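You operate a simulated robot arm through the tools that you are given. There is no shell and no other tool.

You run a simulated robot arm. Do the job below in one go: nothing can be reset, and whatever is moved stays where it is left.

## Task
Clamp the grey knobbed board on the small red cover.
Fine: unscrew the table clamp, slide the board under, screw its blue knob down; stand the grey iron block on the cover's other end.
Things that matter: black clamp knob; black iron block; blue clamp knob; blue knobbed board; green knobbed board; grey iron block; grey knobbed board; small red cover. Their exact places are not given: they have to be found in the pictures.

The check looks at the end state, three seconds after you hand in, the way a careful person would. Anything else that was tipped, shoved, dropped, spilled or broken makes it a failure. A push-on lid holds only when it is set on centred and level and pressed home; a screw cap is set on level and turned clockwise until tight.

## Robot
A 7-joint arm with a two-finger gripper, hanging from a carriage that runs on a rail from [-42.5, -11.6] to [196.7, 53.8] (x, y) and turns from -344 to 344 degrees about z. Base frame: it is fixed where the carriage stands at the start and does not move with it; the origin is on the floor, on the carriage's upright axis, x ahead of it, y to its left, z up; the surface under the hand at the start is at about z = 90. Units: cm, degrees, N and s.
With the tool pointing down near the work surface it reaches from about 36 to 76 cm from the robot's upright axis, wherever it stands. Its first joint turns from -143.0 to 143.0 degrees. Places, roughly: black clamp knob [-210, 50, 90]; black iron block, grey iron block [250, 0, 100]; blue clamp knob [240, 40, 100]; blue knobbed board (16x12x5 cm) [180, 20, 90]; green knobbed board (20x15x5 cm) [140, 10, 90]; grey knobbed board (18x13x5 cm) [230, 30, 90]; small red cover (30x18x1 cm) [240, 30, 90]. Payload 1.37 kg.
The TCP is the grasp point between the finger pads, 1.6 cm short of the fingertips. In the tool frame z runs along the fingers and y along their closing line. Largest opening 9.2 cm; the body of the gripper starts 7.4 cm behind the TCP.
Orientation is that of the tool frame in the base frame, as a unit quaternion [x, y, z, w]. With the fingers straight down and closing along the base's y, the tool's x points along the base's -x, its y along +y and its z along -z.

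## Interface
- The arm moves only by the tool step_arm. Its argument "rows" is a list of rows, each an object (a shift or turn left out is 0, a gripper value left out holds the last) with "travel": the shift along the tool's x, y, z in units of 150 mm (1.0 is 150 mm), a list of three; "angular": the turn, a rotation vector about the tool's x, y, z in units of 90 degrees (1.0 is 90 degrees), a list of three; "hand": the finger opening in cm, from 0 to 9.2. In form: [{"travel": [x, y, z], "angular": [ax, ay, az], "hand": hand}, ...]. A call has 1 to 20 rows; each row is the pose to reach, as a shift and turn from the pose commanded when the call began, along the tool's axes at that moment. A call with a number of a shift or a turn outside -1 to 1 is refused whole. A row lasts 0.2 s, in which the tool goes at most 5 cm and 8.6 degrees; a call with a longer step from one row to the next is refused whole, and so is a gripper value outside its range. Where a pose cannot be reached the arm comes as near as it can. A force on the tool above 50 N (or 10 N above the force at the start of the call, whichever is more), or a blocked arm, ends the call early, and 0.2 s more pass. Each finger halts on what it meets, pressing with about 26 N; the grip force reading is that of the motor and also rises with nothing between the fingers. The clock runs only during rows and for 0.2 s after the last one: add rows that repeat a pose to give the fingers time. The reply holds the time, the measured pose of the TCP, the force on the tool along the base axes, the opening and the grip force, in the units named above and with some noise, with the torque about the TCP (base axes, N m) and any sound that the robot's microphone picked up.
- Cameras (640 x 400 px; columns grow to the right, rows downward): "scene" is now at [28.92, 0.97, 186.87]; the picture's right is [0.07, -1.00, 0.00], its down [-0.73, -0.05, -0.68] and it looks along [0.68, 0.05, -0.73] (base axes); focal length 286 px, centre (320, 200). "wrist" rides on the gripper at [7.1, 1.9, -11.1] in the tool frame; the picture's right is [-0.26, 0.97, 0.00], its down [-0.78, -0.21, -0.59] and it looks along [-0.57, -0.15, 0.81] (tool axes); focal length 280 px, centre (320, 200).
- grab_frame(camera): a new picture of that camera. It takes no simulated time.
- slide_trunk(by): slides the trunk up (or, below 0, down) by that many cm; the arm and the scene camera ride with it, the base frame stays. It gives what a move gives, with no picture.
- base_move(legs): drives the robot by 1 to 6 legs, each [ahead, left, turn to the left] in cm, cm and degrees, along the robot's own axes; the way and the turn of a leg run together, so that a leg with both is an arc; at most 150 cm and 180 degrees a leg. The arm and the cameras ride along, it lands a little off, and it stops where it bumps. It keeps to its track: a leg is cut to what the track allows. It gives what a move gives.
- aim_head(pan, tilt): turns the head with the scene camera to pan (to the left, within 155 degrees either way) and tilt (down, from -29 to 69), counted from straight ahead of the robot. It gives what a move gives.
- pixel_to_xyz(camera, pixels): for up to 12 pixels [column, row] of the newest picture of that camera ("zoom" is the newest enlarged one), the place [x, y, z] in the base frame of the surface seen there, good to about 0.3 cm, but the place of the scene camera against the robot may be out by one fixed shift of up to 2.5 cm in any direction. It takes no simulated time.
- close_up(camera, box): a new picture of the part [left, top, right, bottom] of that camera's present view, enlarged. It takes no simulated time.
- hand_in(): hands the job in; it is judged then, once.

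Open the gripper and draw the arm clear of the work before you hand the job in, unless the task says otherwise.

The tools are called after "Call:" as name(argument=value, ...) on one line, values as JSON. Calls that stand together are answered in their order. step_arm: Moves the arm, as the interface text tells. Its arguments: {"type":"object","properties":{"rows":{"type":"array","items":{"type":"object","properties":{"travel":{"type":"array","items":{"type":"number"}},"angular":{"type":"array","items":{"type":"number"}},"hand":{"type":"number"}}}}},"required":["rows"]} The other tools are called the same way: slide_trunk (by) slides the trunk up or down; base_move (legs) drives the base; aim_head (pan, tilt) turns the head that bears the scene camera; grab_frame (camera) takes a picture; pixel_to_xyz (camera, pixels) gives the place of the surface under pixels of a picture; close_up (camera, box) takes an enlarged picture of a part of a camera's view; hand_in () hands the job in.

At the start:

```text
clock: 0.0
position: [77.84, 17.68, 123.99]
ee_rot: [0.0, 1.0, 0.001, 0.0]
contact_force: [-0.8, -0.2, 0.2]
moment: [-0.03, 0.03, 0.06]
width: 9.22
grasp_force: 0.1
trunk travel left (down, up): [-50.0, 8.1]
robot x, y, heading: [-0.03, 0.26, 0.0]
head pan, tilt: [4.2, 47.3]
```

scene: 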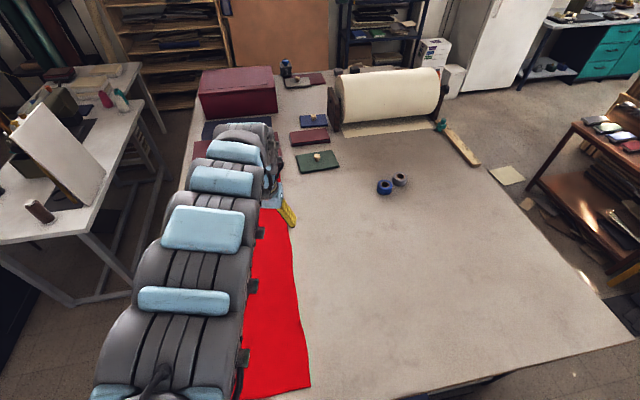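
wrist: 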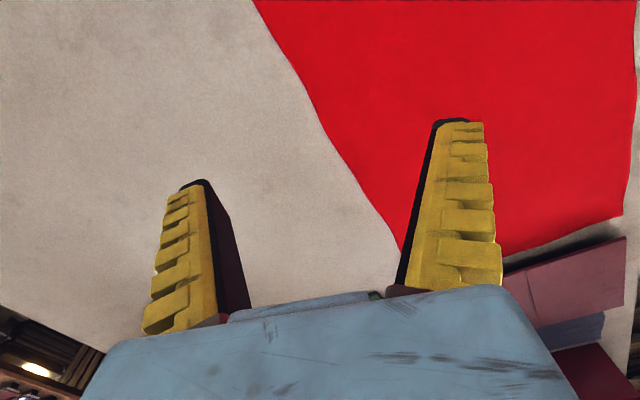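

The scene shows the long table, with several small boards near (300-320, 80-160) and two round things near (390,185). I'll take enlarged views of these areas first.

Call:
close_up(camera="scene", box=[190, 50, 350, 150])

Call:
close_up(camera="scene", box=[270, 90, 480, 220])

```text
4.00 times, centred on (270, 100) of scene
```

zoom: 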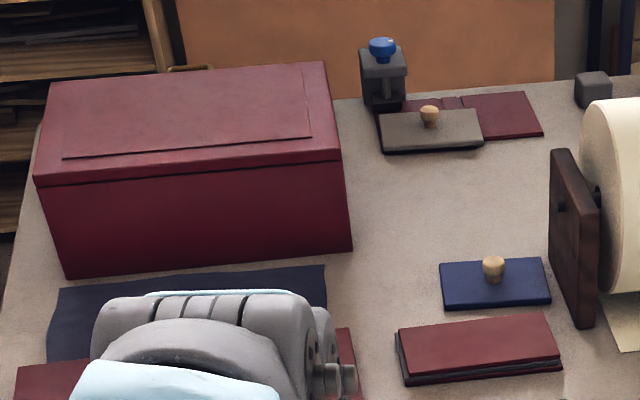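

```text
3.05 times, centred on (375, 155) of scene
```

zoom: 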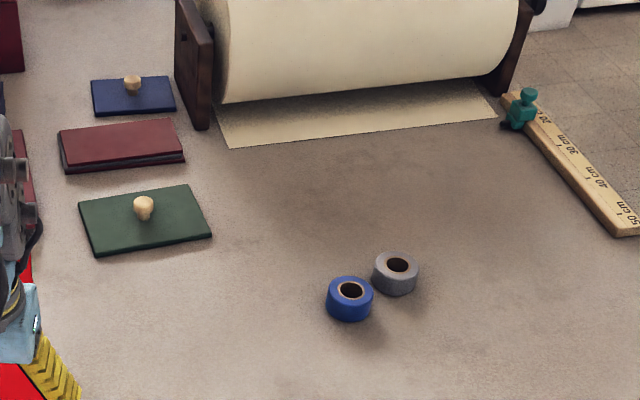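

The far end of the table shows the blue-knobbed clamp (zoom about (382,70)), the grey board with a wooden knob, a maroon cover under it, and a grey cube near (593,90). I'll take a tighter view and read positions.

Call:
close_up(camera="scene", box=[270, 55, 350, 105])

Call:
pixel_to_xyz(camera="scene", pixels=[[286, 63], [286, 73], [297, 78], [300, 84], [317, 78], [338, 72], [317, 155], [313, 118], [310, 135], [240, 90], [385, 187], [345, 130]])

```text
8.00 times, centred on (310, 80) of scene
```

zoom: 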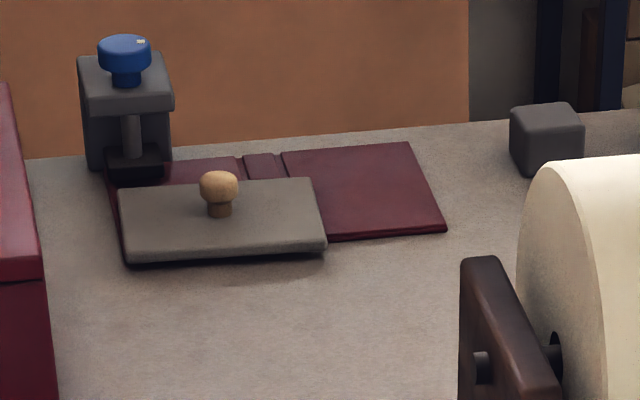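

```text
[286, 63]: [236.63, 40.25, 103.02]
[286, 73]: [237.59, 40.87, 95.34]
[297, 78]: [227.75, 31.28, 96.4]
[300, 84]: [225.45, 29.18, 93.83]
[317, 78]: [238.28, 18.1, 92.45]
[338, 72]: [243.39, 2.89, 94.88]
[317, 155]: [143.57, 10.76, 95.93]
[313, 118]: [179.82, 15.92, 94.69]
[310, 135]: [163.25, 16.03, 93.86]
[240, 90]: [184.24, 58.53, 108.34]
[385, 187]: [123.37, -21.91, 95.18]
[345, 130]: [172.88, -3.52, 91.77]
```

The cover is the maroon open case at the far end with the clamp pad on its left end and the grey board lying in front of/over it. I'll measure obstacle heights (box, roll, left table) before driving along the rail.

Call:
pixel_to_xyz(camera="scene", pixels=[[202, 73], [270, 68], [276, 90], [202, 95], [276, 110], [340, 76], [440, 70], [390, 70], [60, 150], [30, 210], [255, 300], [285, 215]])

Call:
pixel_to_xyz(camera="zoom", pixels=[[125, 45], [125, 95], [132, 135], [132, 165], [120, 190], [315, 190], [325, 245], [130, 258], [290, 152], [408, 145], [443, 230], [545, 115]])

Call:
aim_head(pan=60, tilt=40)

Call:
grab_frame(camera="scene")

```text
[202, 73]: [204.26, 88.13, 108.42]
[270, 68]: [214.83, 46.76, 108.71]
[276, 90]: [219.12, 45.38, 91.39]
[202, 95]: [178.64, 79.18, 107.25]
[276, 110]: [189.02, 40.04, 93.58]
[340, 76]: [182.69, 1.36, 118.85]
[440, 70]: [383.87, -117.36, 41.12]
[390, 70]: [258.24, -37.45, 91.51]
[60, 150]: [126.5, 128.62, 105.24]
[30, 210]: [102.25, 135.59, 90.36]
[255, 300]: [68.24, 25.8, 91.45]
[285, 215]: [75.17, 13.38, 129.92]
```

```text
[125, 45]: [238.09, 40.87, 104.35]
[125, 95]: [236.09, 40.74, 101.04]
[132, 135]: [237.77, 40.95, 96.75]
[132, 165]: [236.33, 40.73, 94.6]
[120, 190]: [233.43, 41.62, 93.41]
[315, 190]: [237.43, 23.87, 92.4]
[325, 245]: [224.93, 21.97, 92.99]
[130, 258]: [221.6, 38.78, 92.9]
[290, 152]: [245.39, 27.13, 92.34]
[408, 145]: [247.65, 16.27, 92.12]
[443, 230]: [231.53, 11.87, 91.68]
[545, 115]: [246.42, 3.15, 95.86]
```

```text
clock: 1.2
position: [77.92, 17.61, 124.02]
ee_rot: [-0.001, 1.0, 0.0, 0.0]
contact_force: [0.1, -0.2, 0.4]
moment: [0.01, -0.02, 0.03]
width: 9.21
grasp_force: 0.0
trunk travel left (down, up): [-50.0, 8.1]
robot x, y, heading: [-0.19, 0.29, 0.3]
head pan, tilt: [60.0, 40.0]
```

```text
taken
```

scene: 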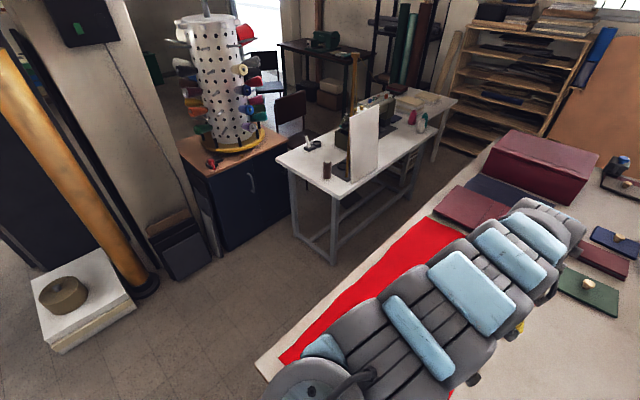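

The arm itself (grey with pale blue pads) runs over the table; I'll measure its height and the wall/panel beyond the far table end before driving.

Call:
pixel_to_xyz(camera="scene", pixels=[[470, 290], [415, 335], [510, 255], [540, 235], [350, 390], [610, 110], [575, 215], [450, 360], [480, 205], [505, 190], [570, 110], [330, 380]])

Call:
aim_head(pan=0, tilt=25)

Call:
grab_frame(camera="scene")

```text
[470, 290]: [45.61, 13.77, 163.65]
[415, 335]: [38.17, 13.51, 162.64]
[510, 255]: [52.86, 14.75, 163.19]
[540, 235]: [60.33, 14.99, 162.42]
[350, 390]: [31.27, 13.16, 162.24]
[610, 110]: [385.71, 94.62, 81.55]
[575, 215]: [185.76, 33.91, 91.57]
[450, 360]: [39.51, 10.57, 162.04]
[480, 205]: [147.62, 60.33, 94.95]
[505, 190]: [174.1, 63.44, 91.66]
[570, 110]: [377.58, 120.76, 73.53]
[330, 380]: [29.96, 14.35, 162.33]
```

```text
clock: 2.5
position: [77.97, 17.64, 123.95]
ee_rot: [0.0, 1.0, 0.0, 0.0]
contact_force: [-0.4, 0.2, -0.7]
moment: [-0.03, 0.0, 0.0]
width: 9.17
grasp_force: 0.0
trunk travel left (down, up): [-50.0, 8.1]
robot x, y, heading: [-0.11, 0.26, -0.2]
head pan, tilt: [0.0, 25.0]
```

```text
taken
```

scene: 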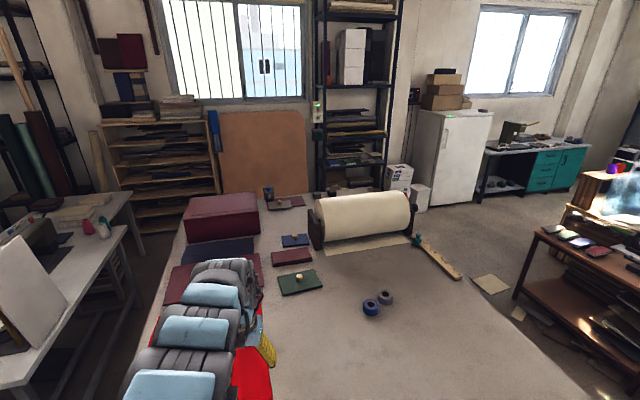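

The wall is far (x≈385), and the arm runs at z≈163, well above the table things. I'll drive along the rail 120 cm ahead / 33 left to see the far end closely.

Call:
base_move(legs=[[120, 32.8, 0]])

Call:
aim_head(pan=-5, tilt=50)

Call:
grab_frame(camera="scene")

Call:
grab_frame(camera="wrist")

```text
clock: 8.7
position: [194.92, 51.05, 123.94]
ee_rot: [-0.009, 1.0, 0.0, 0.0]
contact_force: [-0.5, 0.2, 0.9]
moment: [0.02, 0.0, -0.01]
width: 9.19
grasp_force: 0.1
trunk travel left (down, up): [-50.0, 8.1]
robot x, y, heading: [117.33, 32.09, 0.9]
head pan, tilt: [0.0, 25.0]
```

```text
clock: 9.6
position: [194.87, 51.06, 124.04]
ee_rot: [-0.009, 1.0, 0.001, -0.001]
contact_force: [0.0, 0.6, 0.2]
moment: [0.01, 0.0, -0.05]
width: 9.2
grasp_force: 0.1
trunk travel left (down, up): [-50.0, 8.1]
robot x, y, heading: [117.21, 31.92, 1.0]
head pan, tilt: [-5.0, 50.0]
```

```text
taken
```

scene: 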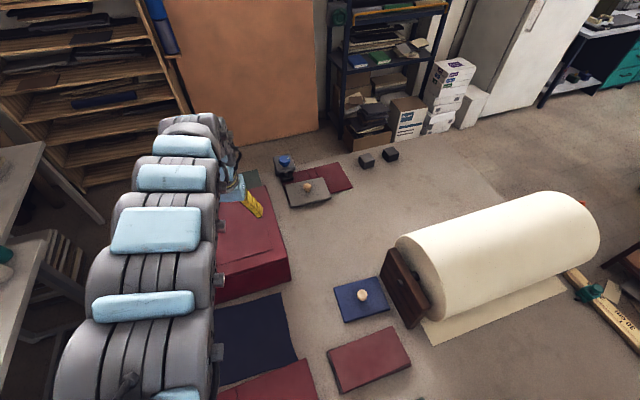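

```text
taken
```

wrist: 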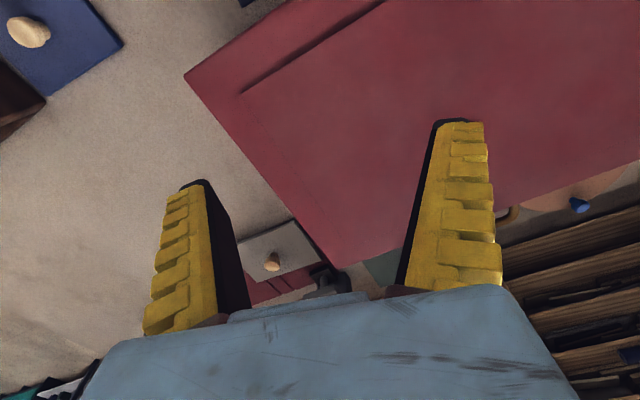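

Two dark cubes appear at (366,160) and (390,154); the clamp is at (285,163), grey board at (307,192). I'll zoom on these.

Call:
close_up(camera="scene", box=[340, 135, 420, 185])

Call:
close_up(camera="scene", box=[260, 145, 372, 215])

Call:
pixel_to_xyz(camera="zoom", pixels=[[145, 90], [150, 185], [140, 240], [268, 248], [160, 240], [400, 270], [370, 180], [180, 340], [170, 250], [510, 215], [360, 130], [480, 105]])

Call:
pixel_to_xyz(camera="scene", pixels=[[365, 157], [390, 151], [366, 166], [390, 160], [285, 160], [307, 187], [245, 195]])

```text
8.00 times, centred on (380, 160) of scene
```

zoom: 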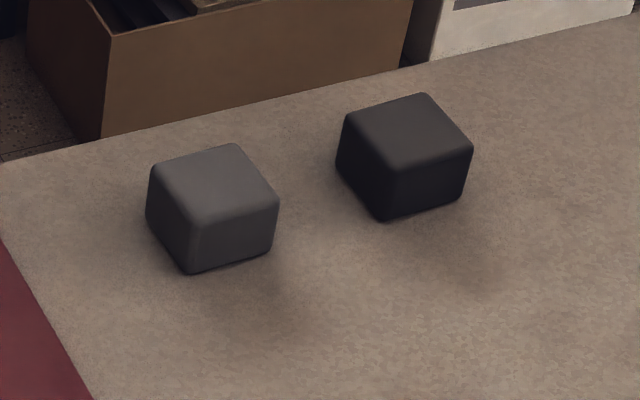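

```text
5.71 times, centred on (316, 180) of scene
```

zoom: 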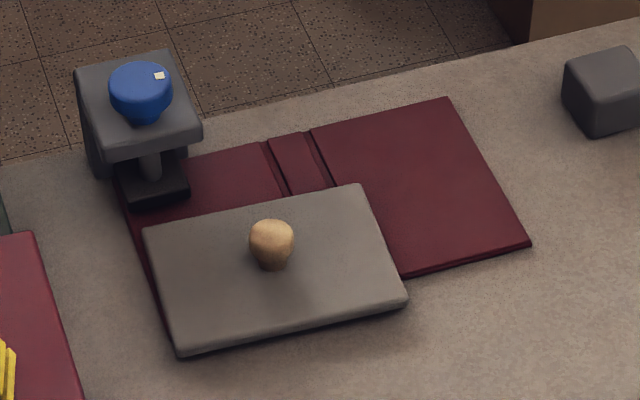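

```text
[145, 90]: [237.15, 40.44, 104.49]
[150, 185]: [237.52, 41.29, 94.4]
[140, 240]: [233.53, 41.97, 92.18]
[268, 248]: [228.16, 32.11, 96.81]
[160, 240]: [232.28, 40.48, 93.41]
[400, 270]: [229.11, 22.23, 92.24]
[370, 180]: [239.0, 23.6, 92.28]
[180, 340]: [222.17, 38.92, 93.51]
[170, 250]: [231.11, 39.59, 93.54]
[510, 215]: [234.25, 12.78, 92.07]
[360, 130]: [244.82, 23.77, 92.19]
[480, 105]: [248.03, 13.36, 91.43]
```

```text
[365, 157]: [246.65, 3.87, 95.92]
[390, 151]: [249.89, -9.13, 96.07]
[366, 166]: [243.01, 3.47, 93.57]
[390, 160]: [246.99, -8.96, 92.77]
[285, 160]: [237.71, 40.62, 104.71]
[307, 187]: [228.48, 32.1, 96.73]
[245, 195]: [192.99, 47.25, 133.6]
```

The grey block is the left cube (scene (366,160), ≈(246,4)), the black one the right (≈(250,-9)). I'll compare wrist-camera and scene-camera readings of the same features to find the scene camera's fixed shift.

Call:
pixel_to_xyz(camera="wrist", pixels=[[272, 262], [28, 32], [120, 42], [314, 218], [272, 270], [240, 240], [334, 262], [60, 130]])

Call:
pixel_to_xyz(camera="scene", pixels=[[307, 187], [362, 294], [389, 298], [334, 285], [379, 276], [343, 322], [290, 178]])

Call:
close_up(camera="wrist", box=[200, 200, 400, 325])

```text
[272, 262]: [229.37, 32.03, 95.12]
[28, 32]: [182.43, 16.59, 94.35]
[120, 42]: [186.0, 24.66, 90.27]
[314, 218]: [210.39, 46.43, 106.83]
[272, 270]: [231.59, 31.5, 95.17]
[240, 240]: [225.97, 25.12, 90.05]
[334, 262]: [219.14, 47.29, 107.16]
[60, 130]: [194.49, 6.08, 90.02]
```

```text
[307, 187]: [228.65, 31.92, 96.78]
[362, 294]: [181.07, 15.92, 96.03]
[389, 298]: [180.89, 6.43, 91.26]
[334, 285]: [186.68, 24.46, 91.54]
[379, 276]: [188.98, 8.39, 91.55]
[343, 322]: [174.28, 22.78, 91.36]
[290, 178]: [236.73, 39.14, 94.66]
```

```text
3.20 times, centred on (300, 262) of wrist
```

zoom: 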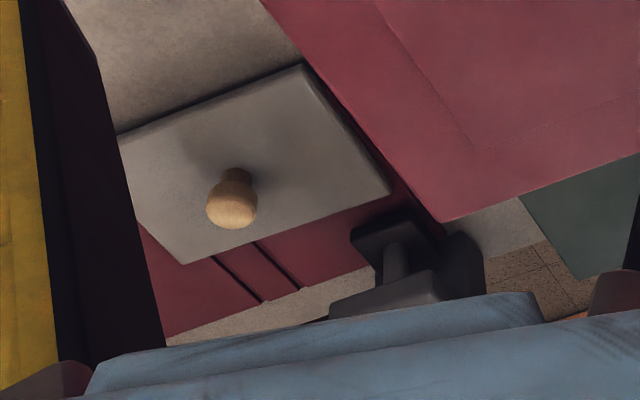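

Wrist readings put the table at z≈90.05 while the scene camera reads ≈91.4, so the scene camera is about 1.4 cm high (and ~-1 in x). I'll drive nearer (40 ahead, 11 left) for a better look at the clamp.

Call:
base_move(legs=[[40, 10.2, -0.9]])

Call:
aim_head(pan=-15, tilt=60)

Call:
grab_frame(camera="scene")

Call:
grab_frame(camera="wrist")

```text
clock: 12.2
position: [235.76, 61.3, 124.01]
ee_rot: [-0.003, 1.0, 0.0, -0.001]
contact_force: [-0.1, -0.3, -0.2]
moment: [0.01, 0.01, 0.01]
width: 9.21
grasp_force: 0.2
trunk travel left (down, up): [-50.0, 8.1]
robot x, y, heading: [157.77, 43.41, 0.4]
head pan, tilt: [-5.0, 50.0]
```

```text
clock: 12.9
position: [235.91, 61.32, 124.05]
ee_rot: [-0.003, 1.0, 0.0, 0.0]
contact_force: [0.4, 0.2, 0.2]
moment: [-0.03, -0.01, 0.02]
width: 9.22
grasp_force: 0.1
trunk travel left (down, up): [-50.0, 8.1]
robot x, y, heading: [158.31, 43.6, 0.5]
head pan, tilt: [-15.0, 60.0]
```

```text
taken
```

scene: 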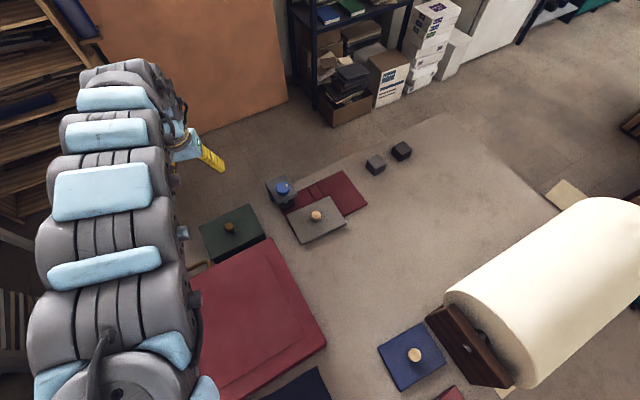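

```text
taken
```

wrist: 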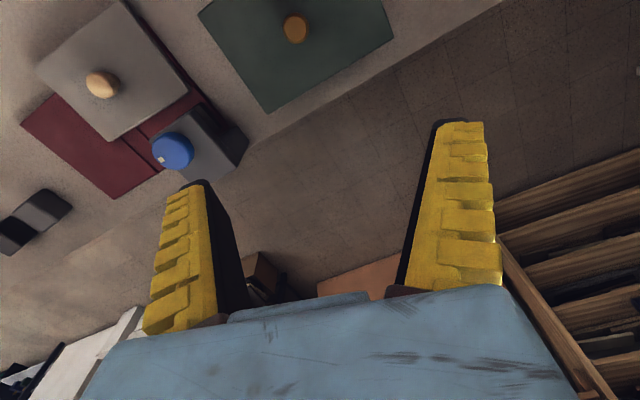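

Now the clamp is at (282,188) and the grey board at (316,220). I'll zoom both cameras on the clamp and cover.

Call:
close_up(camera="wrist", box=[0, 0, 272, 170])

Call:
pixel_to_xyz(camera="zoom", pixels=[[405, 350], [375, 375], [440, 345], [565, 350], [530, 300], [240, 198], [290, 10], [440, 210], [265, 330], [95, 140], [50, 290], [255, 465]])

Call:
close_up(camera="scene", box=[250, 150, 378, 230])

```text
2.35 times, centred on (136, 85) of wrist
```

zoom: 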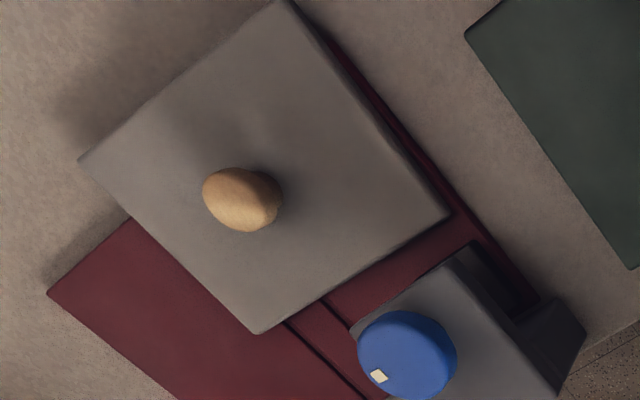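

```text
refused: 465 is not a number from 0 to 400
```

```text
5.00 times, centred on (314, 190) of scene
```

zoom: 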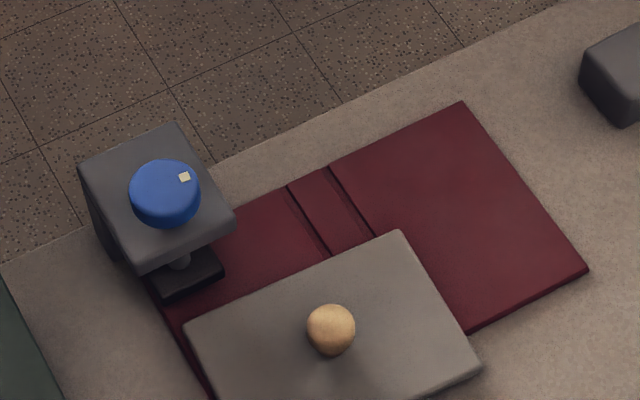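

The wrist zoom shows board corners at (288,2), (448,213), (260,332), (80,158), clamp head with blue knob at (405,352). I'll take the wrist zoom again and read these points.

Call:
close_up(camera="wrist", box=[0, 0, 272, 170])

Call:
pixel_to_xyz(camera="zoom", pixels=[[405, 345], [378, 376], [500, 350], [555, 385], [562, 305], [242, 200], [286, 8], [438, 212], [260, 325], [90, 158], [55, 293], [470, 255]])

Call:
pixel_to_xyz(camera="zoom", pixels=[[475, 245], [520, 290], [535, 300], [420, 280], [350, 330], [500, 240], [300, 20], [340, 290], [350, 60], [440, 170], [580, 325], [130, 222]])

```text
2.35 times, centred on (136, 85) of wrist
```

zoom: 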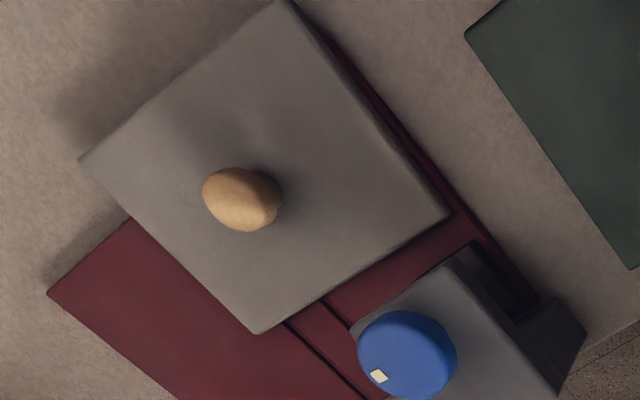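

```text
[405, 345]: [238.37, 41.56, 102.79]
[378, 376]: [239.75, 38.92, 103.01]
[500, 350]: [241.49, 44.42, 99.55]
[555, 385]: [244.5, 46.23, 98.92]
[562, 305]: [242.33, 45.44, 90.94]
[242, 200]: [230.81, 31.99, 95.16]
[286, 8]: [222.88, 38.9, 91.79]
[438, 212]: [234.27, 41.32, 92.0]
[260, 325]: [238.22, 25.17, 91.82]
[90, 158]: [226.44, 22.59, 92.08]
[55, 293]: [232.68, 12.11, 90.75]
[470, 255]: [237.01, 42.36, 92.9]
```

```text
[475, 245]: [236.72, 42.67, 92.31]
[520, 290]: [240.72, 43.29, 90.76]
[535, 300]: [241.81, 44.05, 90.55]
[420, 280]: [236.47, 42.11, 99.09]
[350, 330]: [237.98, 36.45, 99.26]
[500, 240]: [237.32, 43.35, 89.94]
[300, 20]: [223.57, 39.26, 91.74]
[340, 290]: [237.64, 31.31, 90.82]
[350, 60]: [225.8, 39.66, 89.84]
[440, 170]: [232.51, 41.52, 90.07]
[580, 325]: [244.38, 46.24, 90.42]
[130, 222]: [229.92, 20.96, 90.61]
```

Wrist readings: table z≈90, cover top≈90.75, board top≈91.9, board centre ≈(230.5,32), clamp knob ≈(238.4,41.6) with top ≈103. I'll drive to about x=180 for working reach.

Call:
base_move(legs=[[22, 5.7, -0.4]])

Call:
aim_head(pan=-20, tilt=65)

Call:
grab_frame(camera="scene")

Call:
close_up(camera="scene", box=[220, 110, 380, 210])

```text
clock: 14.6
position: [257.5, 67.25, 123.93]
ee_rot: [-0.003, 1.0, 0.0, 0.0]
contact_force: [0.5, -0.1, 0.6]
moment: [-0.01, -0.03, 0.03]
width: 9.21
grasp_force: 0.1
trunk travel left (down, up): [-50.0, 8.1]
robot x, y, heading: [180.01, 49.4, 0.2]
head pan, tilt: [-15.0, 60.0]
```

```text
clock: 15.3
position: [257.53, 67.35, 124.05]
ee_rot: [-0.003, 1.0, 0.0, 0.0]
contact_force: [0.1, -0.2, 0.2]
moment: [-0.01, -0.02, 0.02]
width: 9.2
grasp_force: 0.0
trunk travel left (down, up): [-50.0, 8.1]
robot x, y, heading: [179.6, 48.89, 0.3]
head pan, tilt: [-20.0, 65.0]
```

```text
taken
```

scene: 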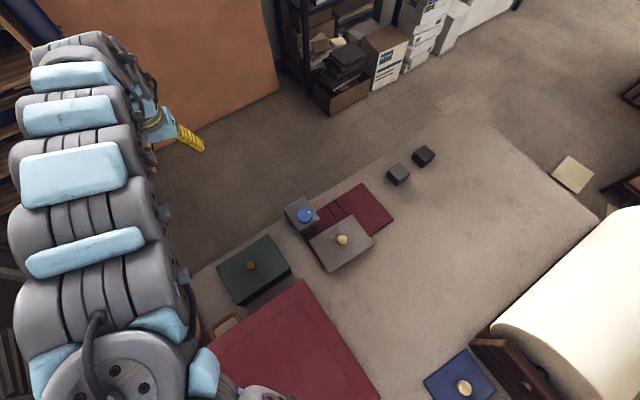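

```text
4.00 times, centred on (300, 160) of scene
```

zoom: 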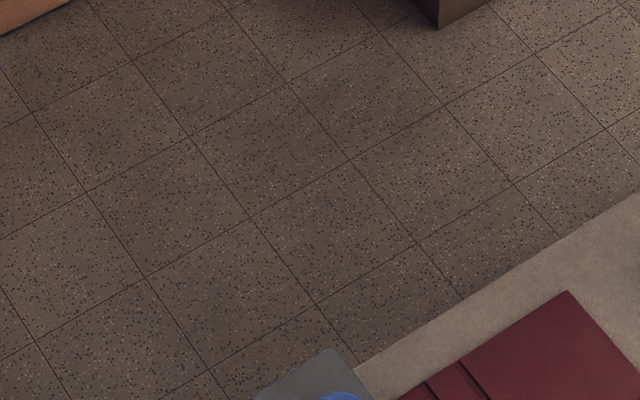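

The robot is at (179.8,49.1), tool at (257.5,67.3,124) in free air. I'll bring the tool back toward the near side of the clamp at height 124 to view with the wrist camera (base -15,-11 steps).

Call:
step_arm(rows=[{"travel": [0.25, -0.18, 0]}, {"travel": [0.5, -0.36, 0]}, {"travel": [0.75, -0.54, 0]}, {"travel": [1.0, -0.72, 0]}])

Call:
step_arm(rows=[{"travel": [0.25, -0.18, 0]}, {"travel": [0.5, -0.36, 0]}, {"travel": [0.75, -0.54, 0]}, {"travel": [1.0, -0.72, 0]}])

Call:
grab_frame(camera="wrist")

Call:
grab_frame(camera="scene")

```text
clock: 16.3
position: [252.92, 58.47, 123.39]
ee_rot: [-0.003, 1.0, 0.0, -0.003]
contact_force: [-1.0, 0.4, -0.3]
moment: [-0.06, -0.02, 0.01]
width: 9.2
grasp_force: 0.0
out of reach, approached as far as the arm can: row 2, 3, 4
trunk travel left (down, up): [-50.0, 8.1]
robot x, y, heading: [179.68, 49.5, 0.3]
head pan, tilt: [-20.0, 65.0]
```

```text
clock: 17.3
position: [253.26, 47.77, 120.53]
ee_rot: [-0.003, 1.0, 0.001, -0.004]
contact_force: [0.0, 1.7, 0.5]
moment: [-0.05, -0.02, -0.01]
width: 9.19
grasp_force: 0.0
out of reach, approached as far as the arm can: row 1, 2, 3, 4
trunk travel left (down, up): [-50.0, 8.1]
robot x, y, heading: [179.57, 49.03, 0.2]
head pan, tilt: [-20.0, 65.0]
```

```text
taken
```

wrist: 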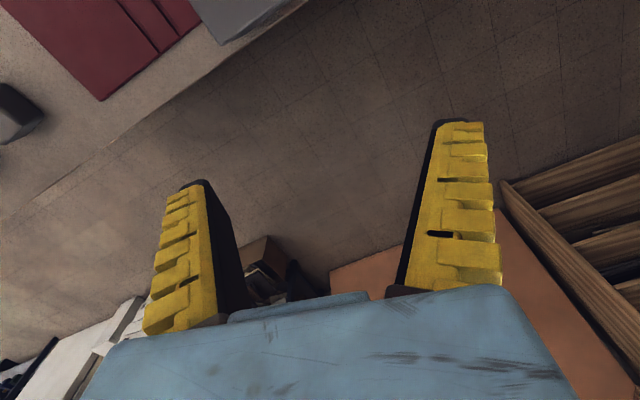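

```text
taken
```

scene: 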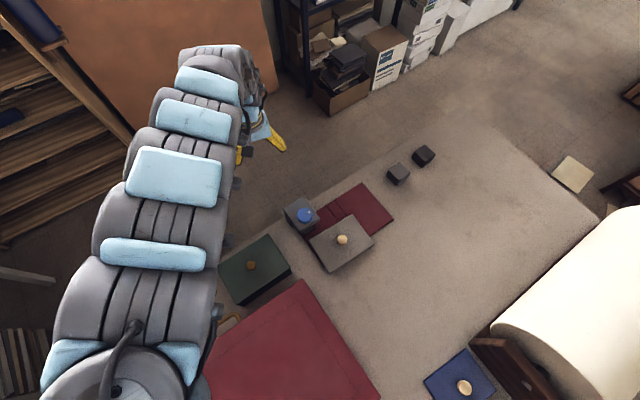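

The arm was nearly stretched straight and could not retract at this height; it sits at (253.3,47.8,120.5). I'll try moving down 8 cm, which is free in either case, to bend it.

Call:
step_arm(rows=[{"travel": [0, 0, 0.2]}, {"travel": [0, 0, 0.4]}, {"travel": [0, 0, 0.53]}, {"travel": [0, 0, 0.53]}])

```text
clock: 18.3
position: [253.29, 47.66, 112.63]
ee_rot: [-0.003, 1.0, 0.001, -0.001]
contact_force: [-0.2, 0.2, -0.9]
moment: [-0.01, -0.01, -0.02]
width: 9.2
grasp_force: 0.0
trunk travel left (down, up): [-50.0, 8.1]
robot x, y, heading: [179.54, 49.38, 0.2]
head pan, tilt: [-20.0, 65.0]
```

The commanded pose resyncs to what was reached, and lowering freed the arm. Now I'll move inward 12 cm (base -x) and -6 cm in y at this height, fingertips at ≈111, above the clamp's 103.

Call:
step_arm(rows=[{"travel": [0.2, -0.1, 0]}, {"travel": [0.4, -0.2, 0]}, {"travel": [0.6, -0.3, 0]}, {"travel": [0.8, -0.4, 0]}])

Call:
grab_frame(camera="wrist")

```text
clock: 19.3
position: [247.97, 40.69, 108.62]
ee_rot: [-0.003, 1.0, 0.0, -0.001]
contact_force: [0.9, 0.2, -0.4]
moment: [-0.07, 0.03, 0.02]
width: 9.18
grasp_force: 0.1
out of reach, approached as far as the arm can: row 1, 2, 3, 4
trunk travel left (down, up): [-50.0, 8.1]
robot x, y, heading: [179.79, 49.47, 0.5]
head pan, tilt: [-20.0, 65.0]
```

```text
taken
```

wrist: 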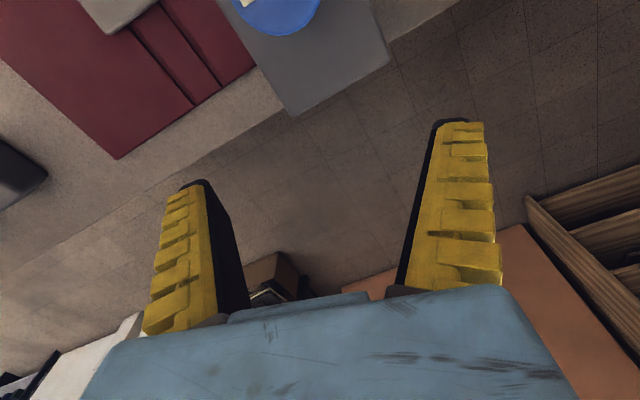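

The minimum radius grows with height, so I'll raise the trunk 8 cm and drive back about 14 cm so the clamp lies near 72 cm from the axis.

Call:
slide_trunk(by=8)

Call:
base_move(legs=[[-14, -3.8, -0.3]])

Call:
grab_frame(camera="wrist")

Call:
grab_frame(camera="scene")

```text
clock: 20.5
position: [247.89, 40.76, 116.55]
ee_rot: [-0.003, 1.0, 0.0, 0.0]
contact_force: [-0.1, 0.9, -0.2]
moment: [0.01, -0.02, 0.01]
width: 9.19
grasp_force: 0.1
trunk travel left (down, up): [-58.0, 0.1]
robot x, y, heading: [179.51, 49.02, 0.5]
head pan, tilt: [-20.0, 65.0]
```

```text
clock: 21.8
position: [234.1, 36.58, 116.6]
ee_rot: [0.0, 1.0, 0.0, -0.001]
contact_force: [0.0, 0.6, -0.5]
moment: [-0.03, -0.01, 0.03]
width: 9.2
grasp_force: 0.0
trunk travel left (down, up): [-58.0, 0.1]
robot x, y, heading: [166.04, 45.36, -0.0]
head pan, tilt: [-20.0, 65.0]
```

```text
taken
```

wrist: 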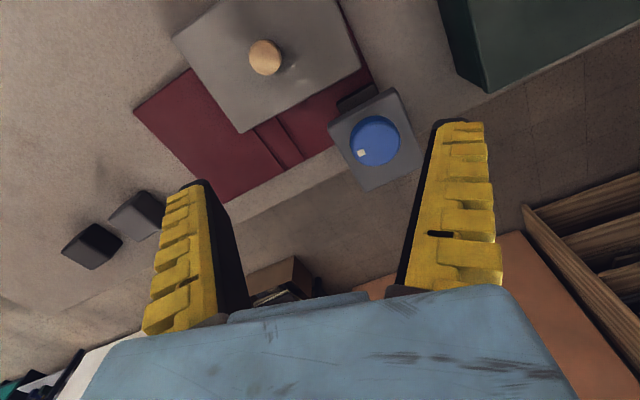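

```text
taken
```

scene: 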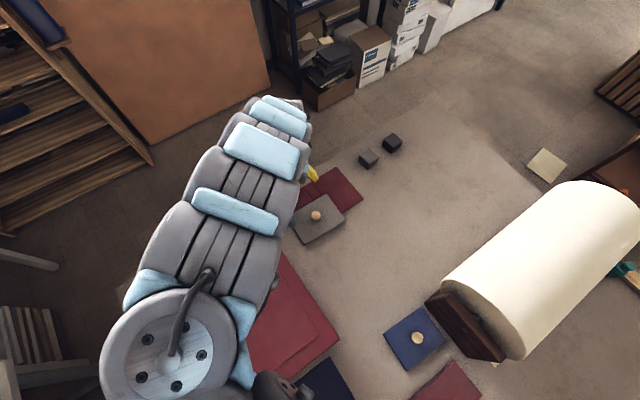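

The wrist camera now sees the whole clamp from above: knob at (374,140), marker at (361,153), pad visible at (360,98). I'll zoom and read coordinates.

Call:
close_up(camera="wrist", box=[300, 65, 444, 200])

Call:
pixel_to_xyz(camera="wrist", pixels=[[374, 140], [361, 153], [351, 138], [399, 140], [374, 117], [374, 165], [328, 126], [389, 88], [421, 158], [365, 190], [352, 100], [378, 86]])

Call:
pixel_to_xyz(camera="wrist", pixels=[[264, 57], [176, 38], [239, 130], [358, 68], [338, 4], [371, 84], [136, 104], [229, 201], [251, 130], [330, 145], [140, 215], [90, 245]])

```text
2.96 times, centred on (372, 132) of wrist
```

zoom: 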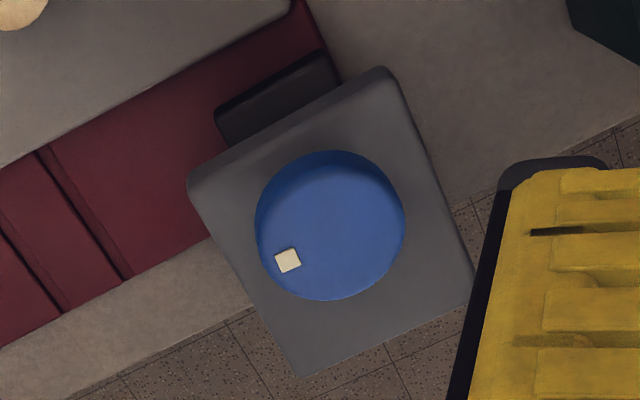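

```text
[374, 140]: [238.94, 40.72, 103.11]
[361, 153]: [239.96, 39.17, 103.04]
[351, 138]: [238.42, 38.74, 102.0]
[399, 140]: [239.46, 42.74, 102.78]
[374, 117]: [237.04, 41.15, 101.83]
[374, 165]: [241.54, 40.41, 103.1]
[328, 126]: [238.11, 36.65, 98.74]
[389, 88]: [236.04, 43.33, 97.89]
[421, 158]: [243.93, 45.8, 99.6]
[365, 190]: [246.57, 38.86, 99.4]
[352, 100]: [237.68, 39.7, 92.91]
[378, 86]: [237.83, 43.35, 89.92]
```

```text
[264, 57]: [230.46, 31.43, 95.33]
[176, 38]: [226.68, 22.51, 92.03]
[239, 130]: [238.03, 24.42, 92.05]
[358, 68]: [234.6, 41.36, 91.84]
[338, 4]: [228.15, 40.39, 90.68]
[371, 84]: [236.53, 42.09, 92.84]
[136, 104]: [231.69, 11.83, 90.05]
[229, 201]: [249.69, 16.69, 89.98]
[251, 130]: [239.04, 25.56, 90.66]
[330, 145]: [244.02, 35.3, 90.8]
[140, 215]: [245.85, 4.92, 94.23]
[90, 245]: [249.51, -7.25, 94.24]
```

Knob centre works out at about (239.2,41.0), top z≈103.1, diameter ≈4.7; head top z≈99.4; everything is aligned with the table at ≈15° yaw. I'll move above the knob at z=110 while turning the tool 90° clockwise so a long counter-clockwise stroke is possible.

Call:
step_arm(rows=[{"travel": [-0.1, 0.08, 0.1], "angular": [0, 0, 0.09]}, {"travel": [-0.2, 0.16, 0.2], "angular": [0, 0, 0.18]}, {"travel": [-0.3, 0.24, 0.3], "angular": [0, 0, 0.27]}, {"travel": [-0.343, 0.293, 0.4], "angular": [0, 0, 0.36]}, {"travel": [-0.343, 0.293, 0.44], "angular": [0, 0, 0.45]}, {"travel": [-0.343, 0.293, 0.44], "angular": [0, 0, 0.54]}, {"travel": [-0.343, 0.293, 0.44], "angular": [0, 0, 0.63]}, {"travel": [-0.343, 0.293, 0.44], "angular": [0, 0, 0.72]}, {"travel": [-0.343, 0.293, 0.44], "angular": [0, 0, 0.81]}, {"travel": [-0.343, 0.293, 0.44], "angular": [0, 0, 0.9]}, {"travel": [-0.343, 0.293, 0.44], "angular": [0, 0, 0.99]}, {"travel": [-0.343, 0.293, 0.44], "angular": [0, 0, 0.99]}])

Call:
grab_frame(camera="wrist")

Call:
grab_frame(camera="scene")

```text
clock: 24.4
position: [239.21, 40.92, 110.03]
ee_rot: [0.701, 0.713, 0.0, -0.001]
contact_force: [0.0, 0.0, -0.5]
moment: [0.04, -0.02, -0.02]
width: 9.2
grasp_force: 0.2
trunk travel left (down, up): [-58.0, 0.1]
robot x, y, heading: [165.76, 45.45, -0.0]
head pan, tilt: [-20.0, 65.0]
```

```text
taken
```

wrist: 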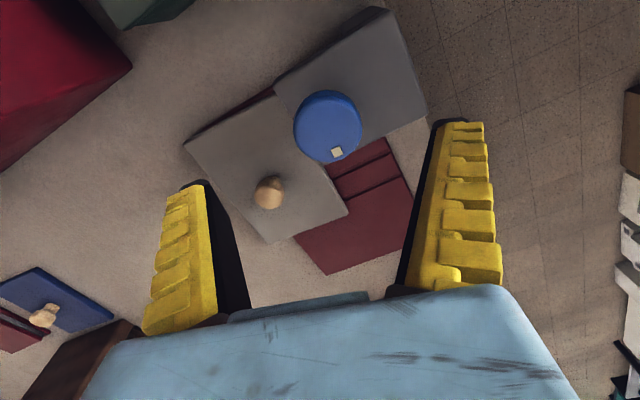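

```text
taken
```

scene: 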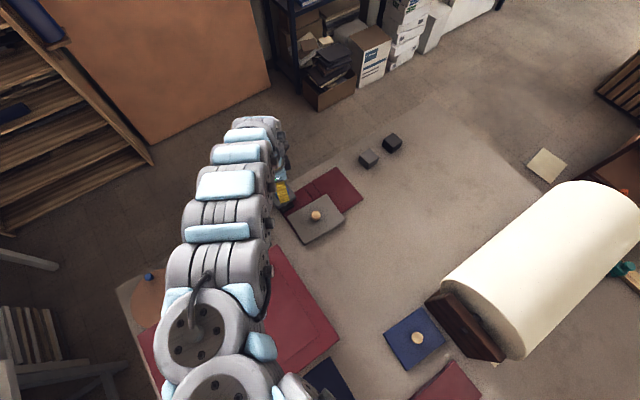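

The tool is at (239.2,40.9,110) turned 90° clockwise with the knob centred ahead. I'll test how much further clockwise the wrist goes.

Call:
step_arm(rows=[{"angular": [0, 0, 0.09]}, {"angular": [0, 0, 0.18]}, {"angular": [0, 0, 0.27]}, {"angular": [0, 0, 0.36]}, {"angular": [0, 0, 0.45]}, {"angular": [0, 0, 0.54]}, {"angular": [0, 0, 0.63]}, {"angular": [0, 0, 0.72]}, {"angular": [0, 0, 0.81]}])

Call:
grab_frame(camera="wrist")

```text
clock: 26.4
position: [239.2, 41.0, 110.04]
ee_rot: [0.988, 0.156, -0.001, 0.0]
contact_force: [0.3, 0.2, -0.2]
moment: [-0.02, -0.01, -0.04]
width: 9.2
grasp_force: 0.1
trunk travel left (down, up): [-58.0, 0.1]
robot x, y, heading: [166.21, 45.41, 0.1]
head pan, tilt: [-20.0, 65.0]
```

```text
taken
```

wrist: 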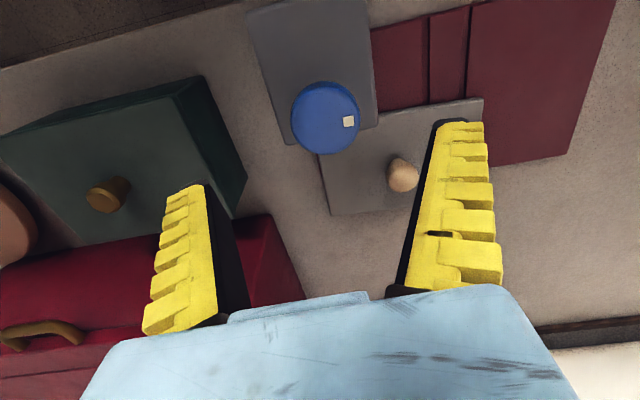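

The wrist still turns freely at about 163° clockwise. I'll zoom on the knob here to refine its centre before descending.

Call:
close_up(camera="wrist", box=[260, 70, 390, 170])

Call:
pixel_to_xyz(camera="zoom", pixels=[[320, 200], [200, 200], [440, 200], [320, 100], [320, 300], [220, 120], [420, 280], [220, 280], [420, 120]])

```text
4.00 times, centred on (325, 120) of wrist
```

zoom: 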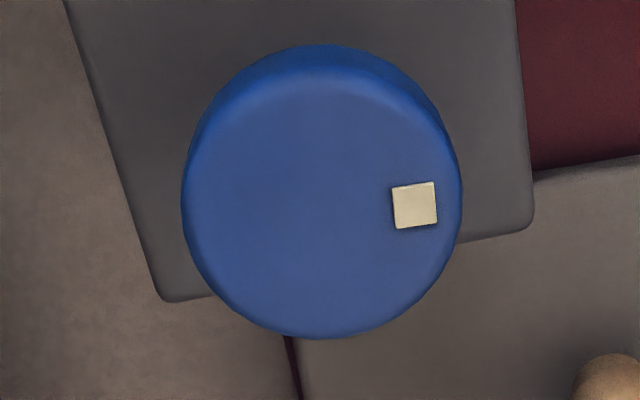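

```text
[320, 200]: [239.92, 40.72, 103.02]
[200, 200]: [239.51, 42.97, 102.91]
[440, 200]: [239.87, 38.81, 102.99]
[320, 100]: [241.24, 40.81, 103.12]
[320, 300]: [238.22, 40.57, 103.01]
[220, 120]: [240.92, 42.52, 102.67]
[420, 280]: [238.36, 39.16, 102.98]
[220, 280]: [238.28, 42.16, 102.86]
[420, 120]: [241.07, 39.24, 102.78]
```

Knob centre refined to ≈(239.6,40.8). I'll shift slightly and descend straight to TCP z≈102 (fingertips 100.4, just above the 99.4 head), with the gripper fully open.

Call:
step_arm(rows=[{"travel": [0.018, 0.02, 0.2], "hand": 9.2}, {"travel": [0.018, 0.02, 0.4]}, {"travel": [0.018, 0.02, 0.533]}, {"travel": [0.018, 0.02, 0.533]}])

Call:
grab_frame(camera="wrist")

```text
clock: 27.4
position: [239.49, 40.68, 102.07]
ee_rot: [0.988, 0.156, -0.002, -0.001]
contact_force: [-0.3, -0.5, 0.8]
moment: [0.0, -0.02, 0.02]
width: 9.21
grasp_force: 0.1
trunk travel left (down, up): [-58.0, 0.1]
robot x, y, heading: [165.75, 45.38, -0.1]
head pan, tilt: [-20.0, 65.0]
```

```text
taken
```

wrist: 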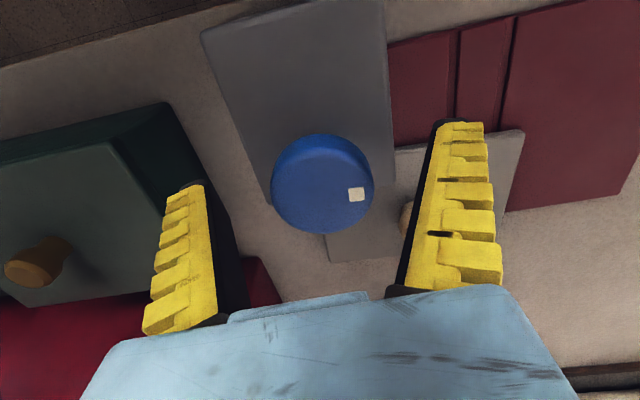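

The knob sits between the open fingers at (322,185) with TCP (239.5,40.7,102.1), matching the averaged centre. I'll close the fingers on it.

Call:
step_arm(rows=[{"hand": 3.5}, {"hand": 3.5}, {"hand": 3.5}, {"hand": 3.5}])

Call:
grab_frame(camera="wrist")

```text
clock: 28.4
position: [239.67, 40.59, 102.18]
ee_rot: [0.988, 0.156, -0.001, 0.0]
contact_force: [0.1, -4.0, 0.0]
moment: [-0.06, 0.19, 0.01]
width: 4.26
grasp_force: 28.4
trunk travel left (down, up): [-58.0, 0.1]
robot x, y, heading: [165.92, 45.48, 0.1]
head pan, tilt: [-20.0, 65.0]
```

```text
taken
```

wrist: 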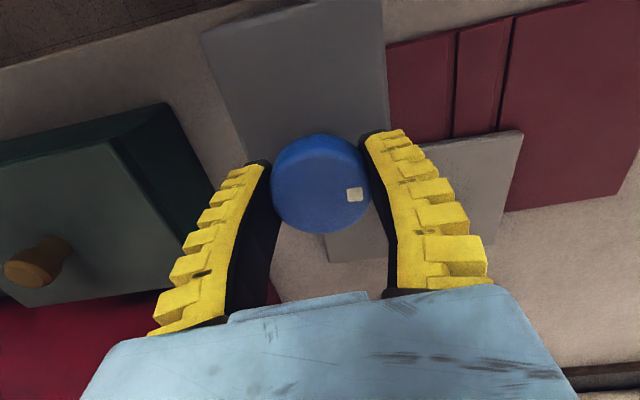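

Gripped: width 4.26, grip 28 N. I'll turn counter-clockwise about 40° as a test and watch forces and the marker.

Call:
step_arm(rows=[{"angular": [0, 0, -0.09]}, {"angular": [0, 0, -0.18]}, {"angular": [0, 0, -0.27]}, {"angular": [0, 0, -0.36]}, {"angular": [0, 0, -0.45]}])

Call:
grab_frame(camera="wrist")

```text
clock: 29.6
position: [239.56, 40.65, 102.02]
ee_rot: [0.872, 0.49, -0.001, -0.001]
contact_force: [-3.2, -2.7, 13.2]
moment: [0.06, 0.0, -0.07]
width: 4.28
grasp_force: 28.2
trunk travel left (down, up): [-58.0, 0.1]
robot x, y, heading: [165.95, 45.3, -0.4]
head pan, tilt: [-20.0, 65.0]
```

```text
taken
```

wrist: 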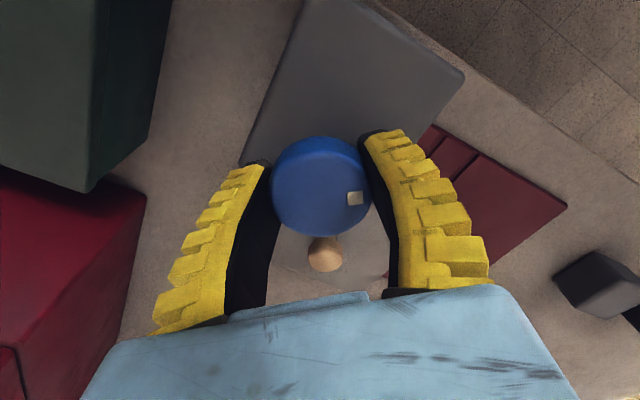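

The knob turns with the fingers (marker stays at (356,197) in the tool view) and pushes up with 13 N, so the screw is rising. I'll continue 45° more with a gradual 0.25 cm lift to learn the pitch.

Call:
step_arm(rows=[{"travel": [0, 0, -0.004], "angular": [0, 0, -0.09]}, {"travel": [0, 0, -0.007], "angular": [0, 0, -0.18]}, {"travel": [0, 0, -0.01], "angular": [0, 0, -0.27]}, {"travel": [0, 0, -0.013], "angular": [0, 0, -0.36]}, {"travel": [0, 0, -0.016], "angular": [0, 0, -0.45]}])

```text
clock: 30.8
position: [239.58, 40.65, 102.17]
ee_rot: [0.648, 0.762, -0.001, 0.0]
contact_force: [8.9, -4.3, -12.0]
moment: [-0.12, -0.04, -0.02]
width: 3.9
grasp_force: 28.3
trunk travel left (down, up): [-58.0, 0.1]
robot x, y, heading: [165.86, 45.61, -0.2]
head pan, tilt: [-20.0, 65.0]
```

Width dropped to 3.9 and z force is now -12 N; I'll look at the grip.

Call:
grab_frame(camera="wrist")

Call:
close_up(camera="wrist", box=[240, 110, 400, 210])

```text
taken
```

wrist: 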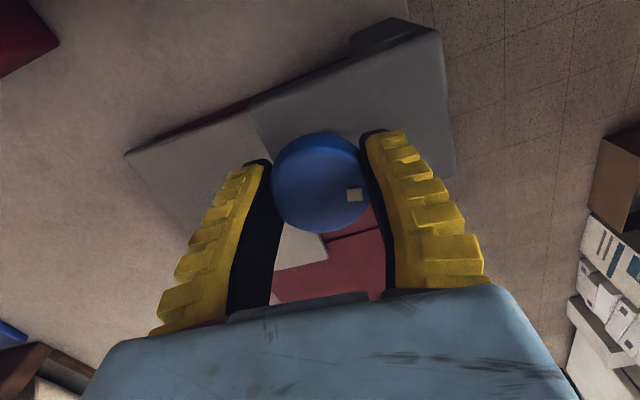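

```text
4.00 times, centred on (320, 160) of wrist
```

zoom: 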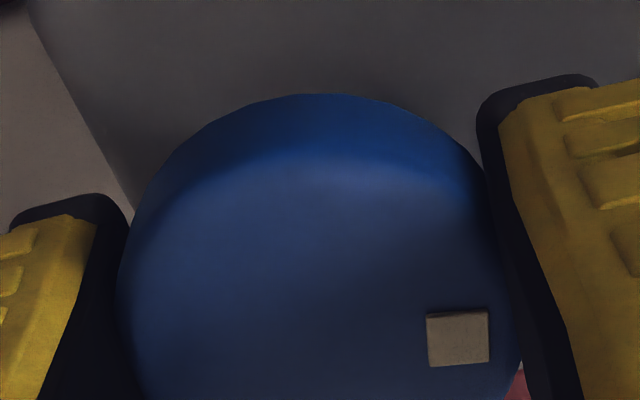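

The knob is still held and turning with the hand. I'll go on another 90° counter-clockwise with a 0.1 cm lift.

Call:
step_arm(rows=[{"travel": [0, 0, 0], "angular": [0, 0, -0.09]}, {"travel": [0, 0, 0], "angular": [0, 0, -0.18]}, {"travel": [0, 0, -0.001], "angular": [0, 0, -0.27]}, {"travel": [0, 0, -0.002], "angular": [0, 0, -0.36]}, {"travel": [0, 0, -0.003], "angular": [0, 0, -0.45]}, {"travel": [0, 0, -0.004], "angular": [0, 0, -0.54]}, {"travel": [0, 0, -0.005], "angular": [0, 0, -0.63]}, {"travel": [0, 0, -0.006], "angular": [0, 0, -0.72]}, {"travel": [0, 0, -0.007], "angular": [0, 0, -0.81]}, {"travel": [0, 0, -0.008], "angular": [0, 0, -0.9]}, {"travel": [0, 0, -0.008], "angular": [0, 0, -0.99]}])

Call:
grab_frame(camera="wrist")

```text
clock: 33.2
position: [239.57, 40.74, 102.44]
ee_rot: [-0.071, 0.997, 0.0, -0.001]
contact_force: [-5.2, -4.0, 7.8]
moment: [-0.04, 0.03, -0.49]
width: 3.75
grasp_force: 28.3
trunk travel left (down, up): [-58.0, 0.1]
robot x, y, heading: [165.89, 45.6, 0.1]
head pan, tilt: [-20.0, 65.0]
```

```text
taken
```

wrist: 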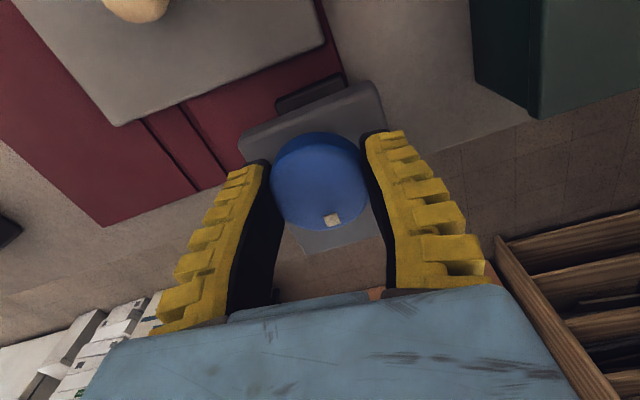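

The marker slipped to (332,220) relative to the fingers and torque is -0.49 N m, so the knob lagged about 55°. I'll check the pad and knob heights now.

Call:
close_up(camera="wrist", box=[230, 60, 390, 160])

Call:
pixel_to_xyz(camera="wrist", pixels=[[300, 100], [325, 88], [320, 95], [320, 185], [333, 220], [320, 215], [345, 95], [300, 190], [340, 180]])

```text
4.00 times, centred on (310, 110) of wrist
```

zoom: 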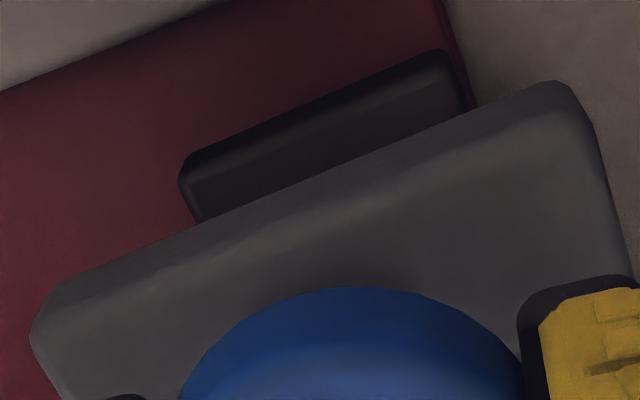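

```text
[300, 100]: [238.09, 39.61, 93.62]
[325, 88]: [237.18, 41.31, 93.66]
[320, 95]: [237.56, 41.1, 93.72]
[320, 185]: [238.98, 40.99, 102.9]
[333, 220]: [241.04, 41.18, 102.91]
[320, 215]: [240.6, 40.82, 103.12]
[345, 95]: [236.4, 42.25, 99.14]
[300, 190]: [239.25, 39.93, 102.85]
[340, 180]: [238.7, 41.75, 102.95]
```

The pad top has risen from 92.9 to ≈93.65 while the knob top stays at 103, so the knob turns in place and I should not lift. I'll release, go back down 0.4 cm and re-grip.

Call:
step_arm(rows=[{"hand": 7.0}, {"hand": 7.0}, {"travel": [0, 0, 0.03], "hand": 7.0}, {"travel": [0, 0, 0.03], "hand": 7.0}, {"travel": [0, 0, 0.03], "hand": 3.0}, {"travel": [0, 0, 0.03], "hand": 3.0}, {"travel": [0, 0, 0.03], "hand": 3.0}, {"travel": [0, 0, 0.03], "hand": 3.0}])

Call:
grab_frame(camera="wrist")

```text
clock: 35.0
position: [239.79, 40.62, 101.95]
ee_rot: [-0.071, 0.998, -0.001, 0.0]
contact_force: [2.5, -2.4, -3.5]
moment: [0.02, -0.03, -0.05]
width: 4.25
grasp_force: 27.7
trunk travel left (down, up): [-58.0, 0.1]
robot x, y, heading: [166.09, 45.73, -0.1]
head pan, tilt: [-20.0, 65.0]
```

```text
taken
```

wrist: 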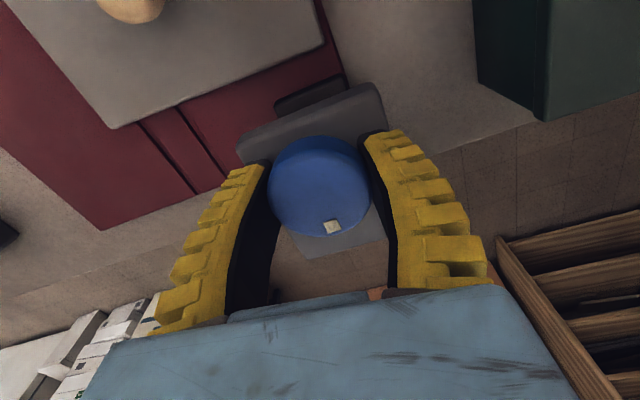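

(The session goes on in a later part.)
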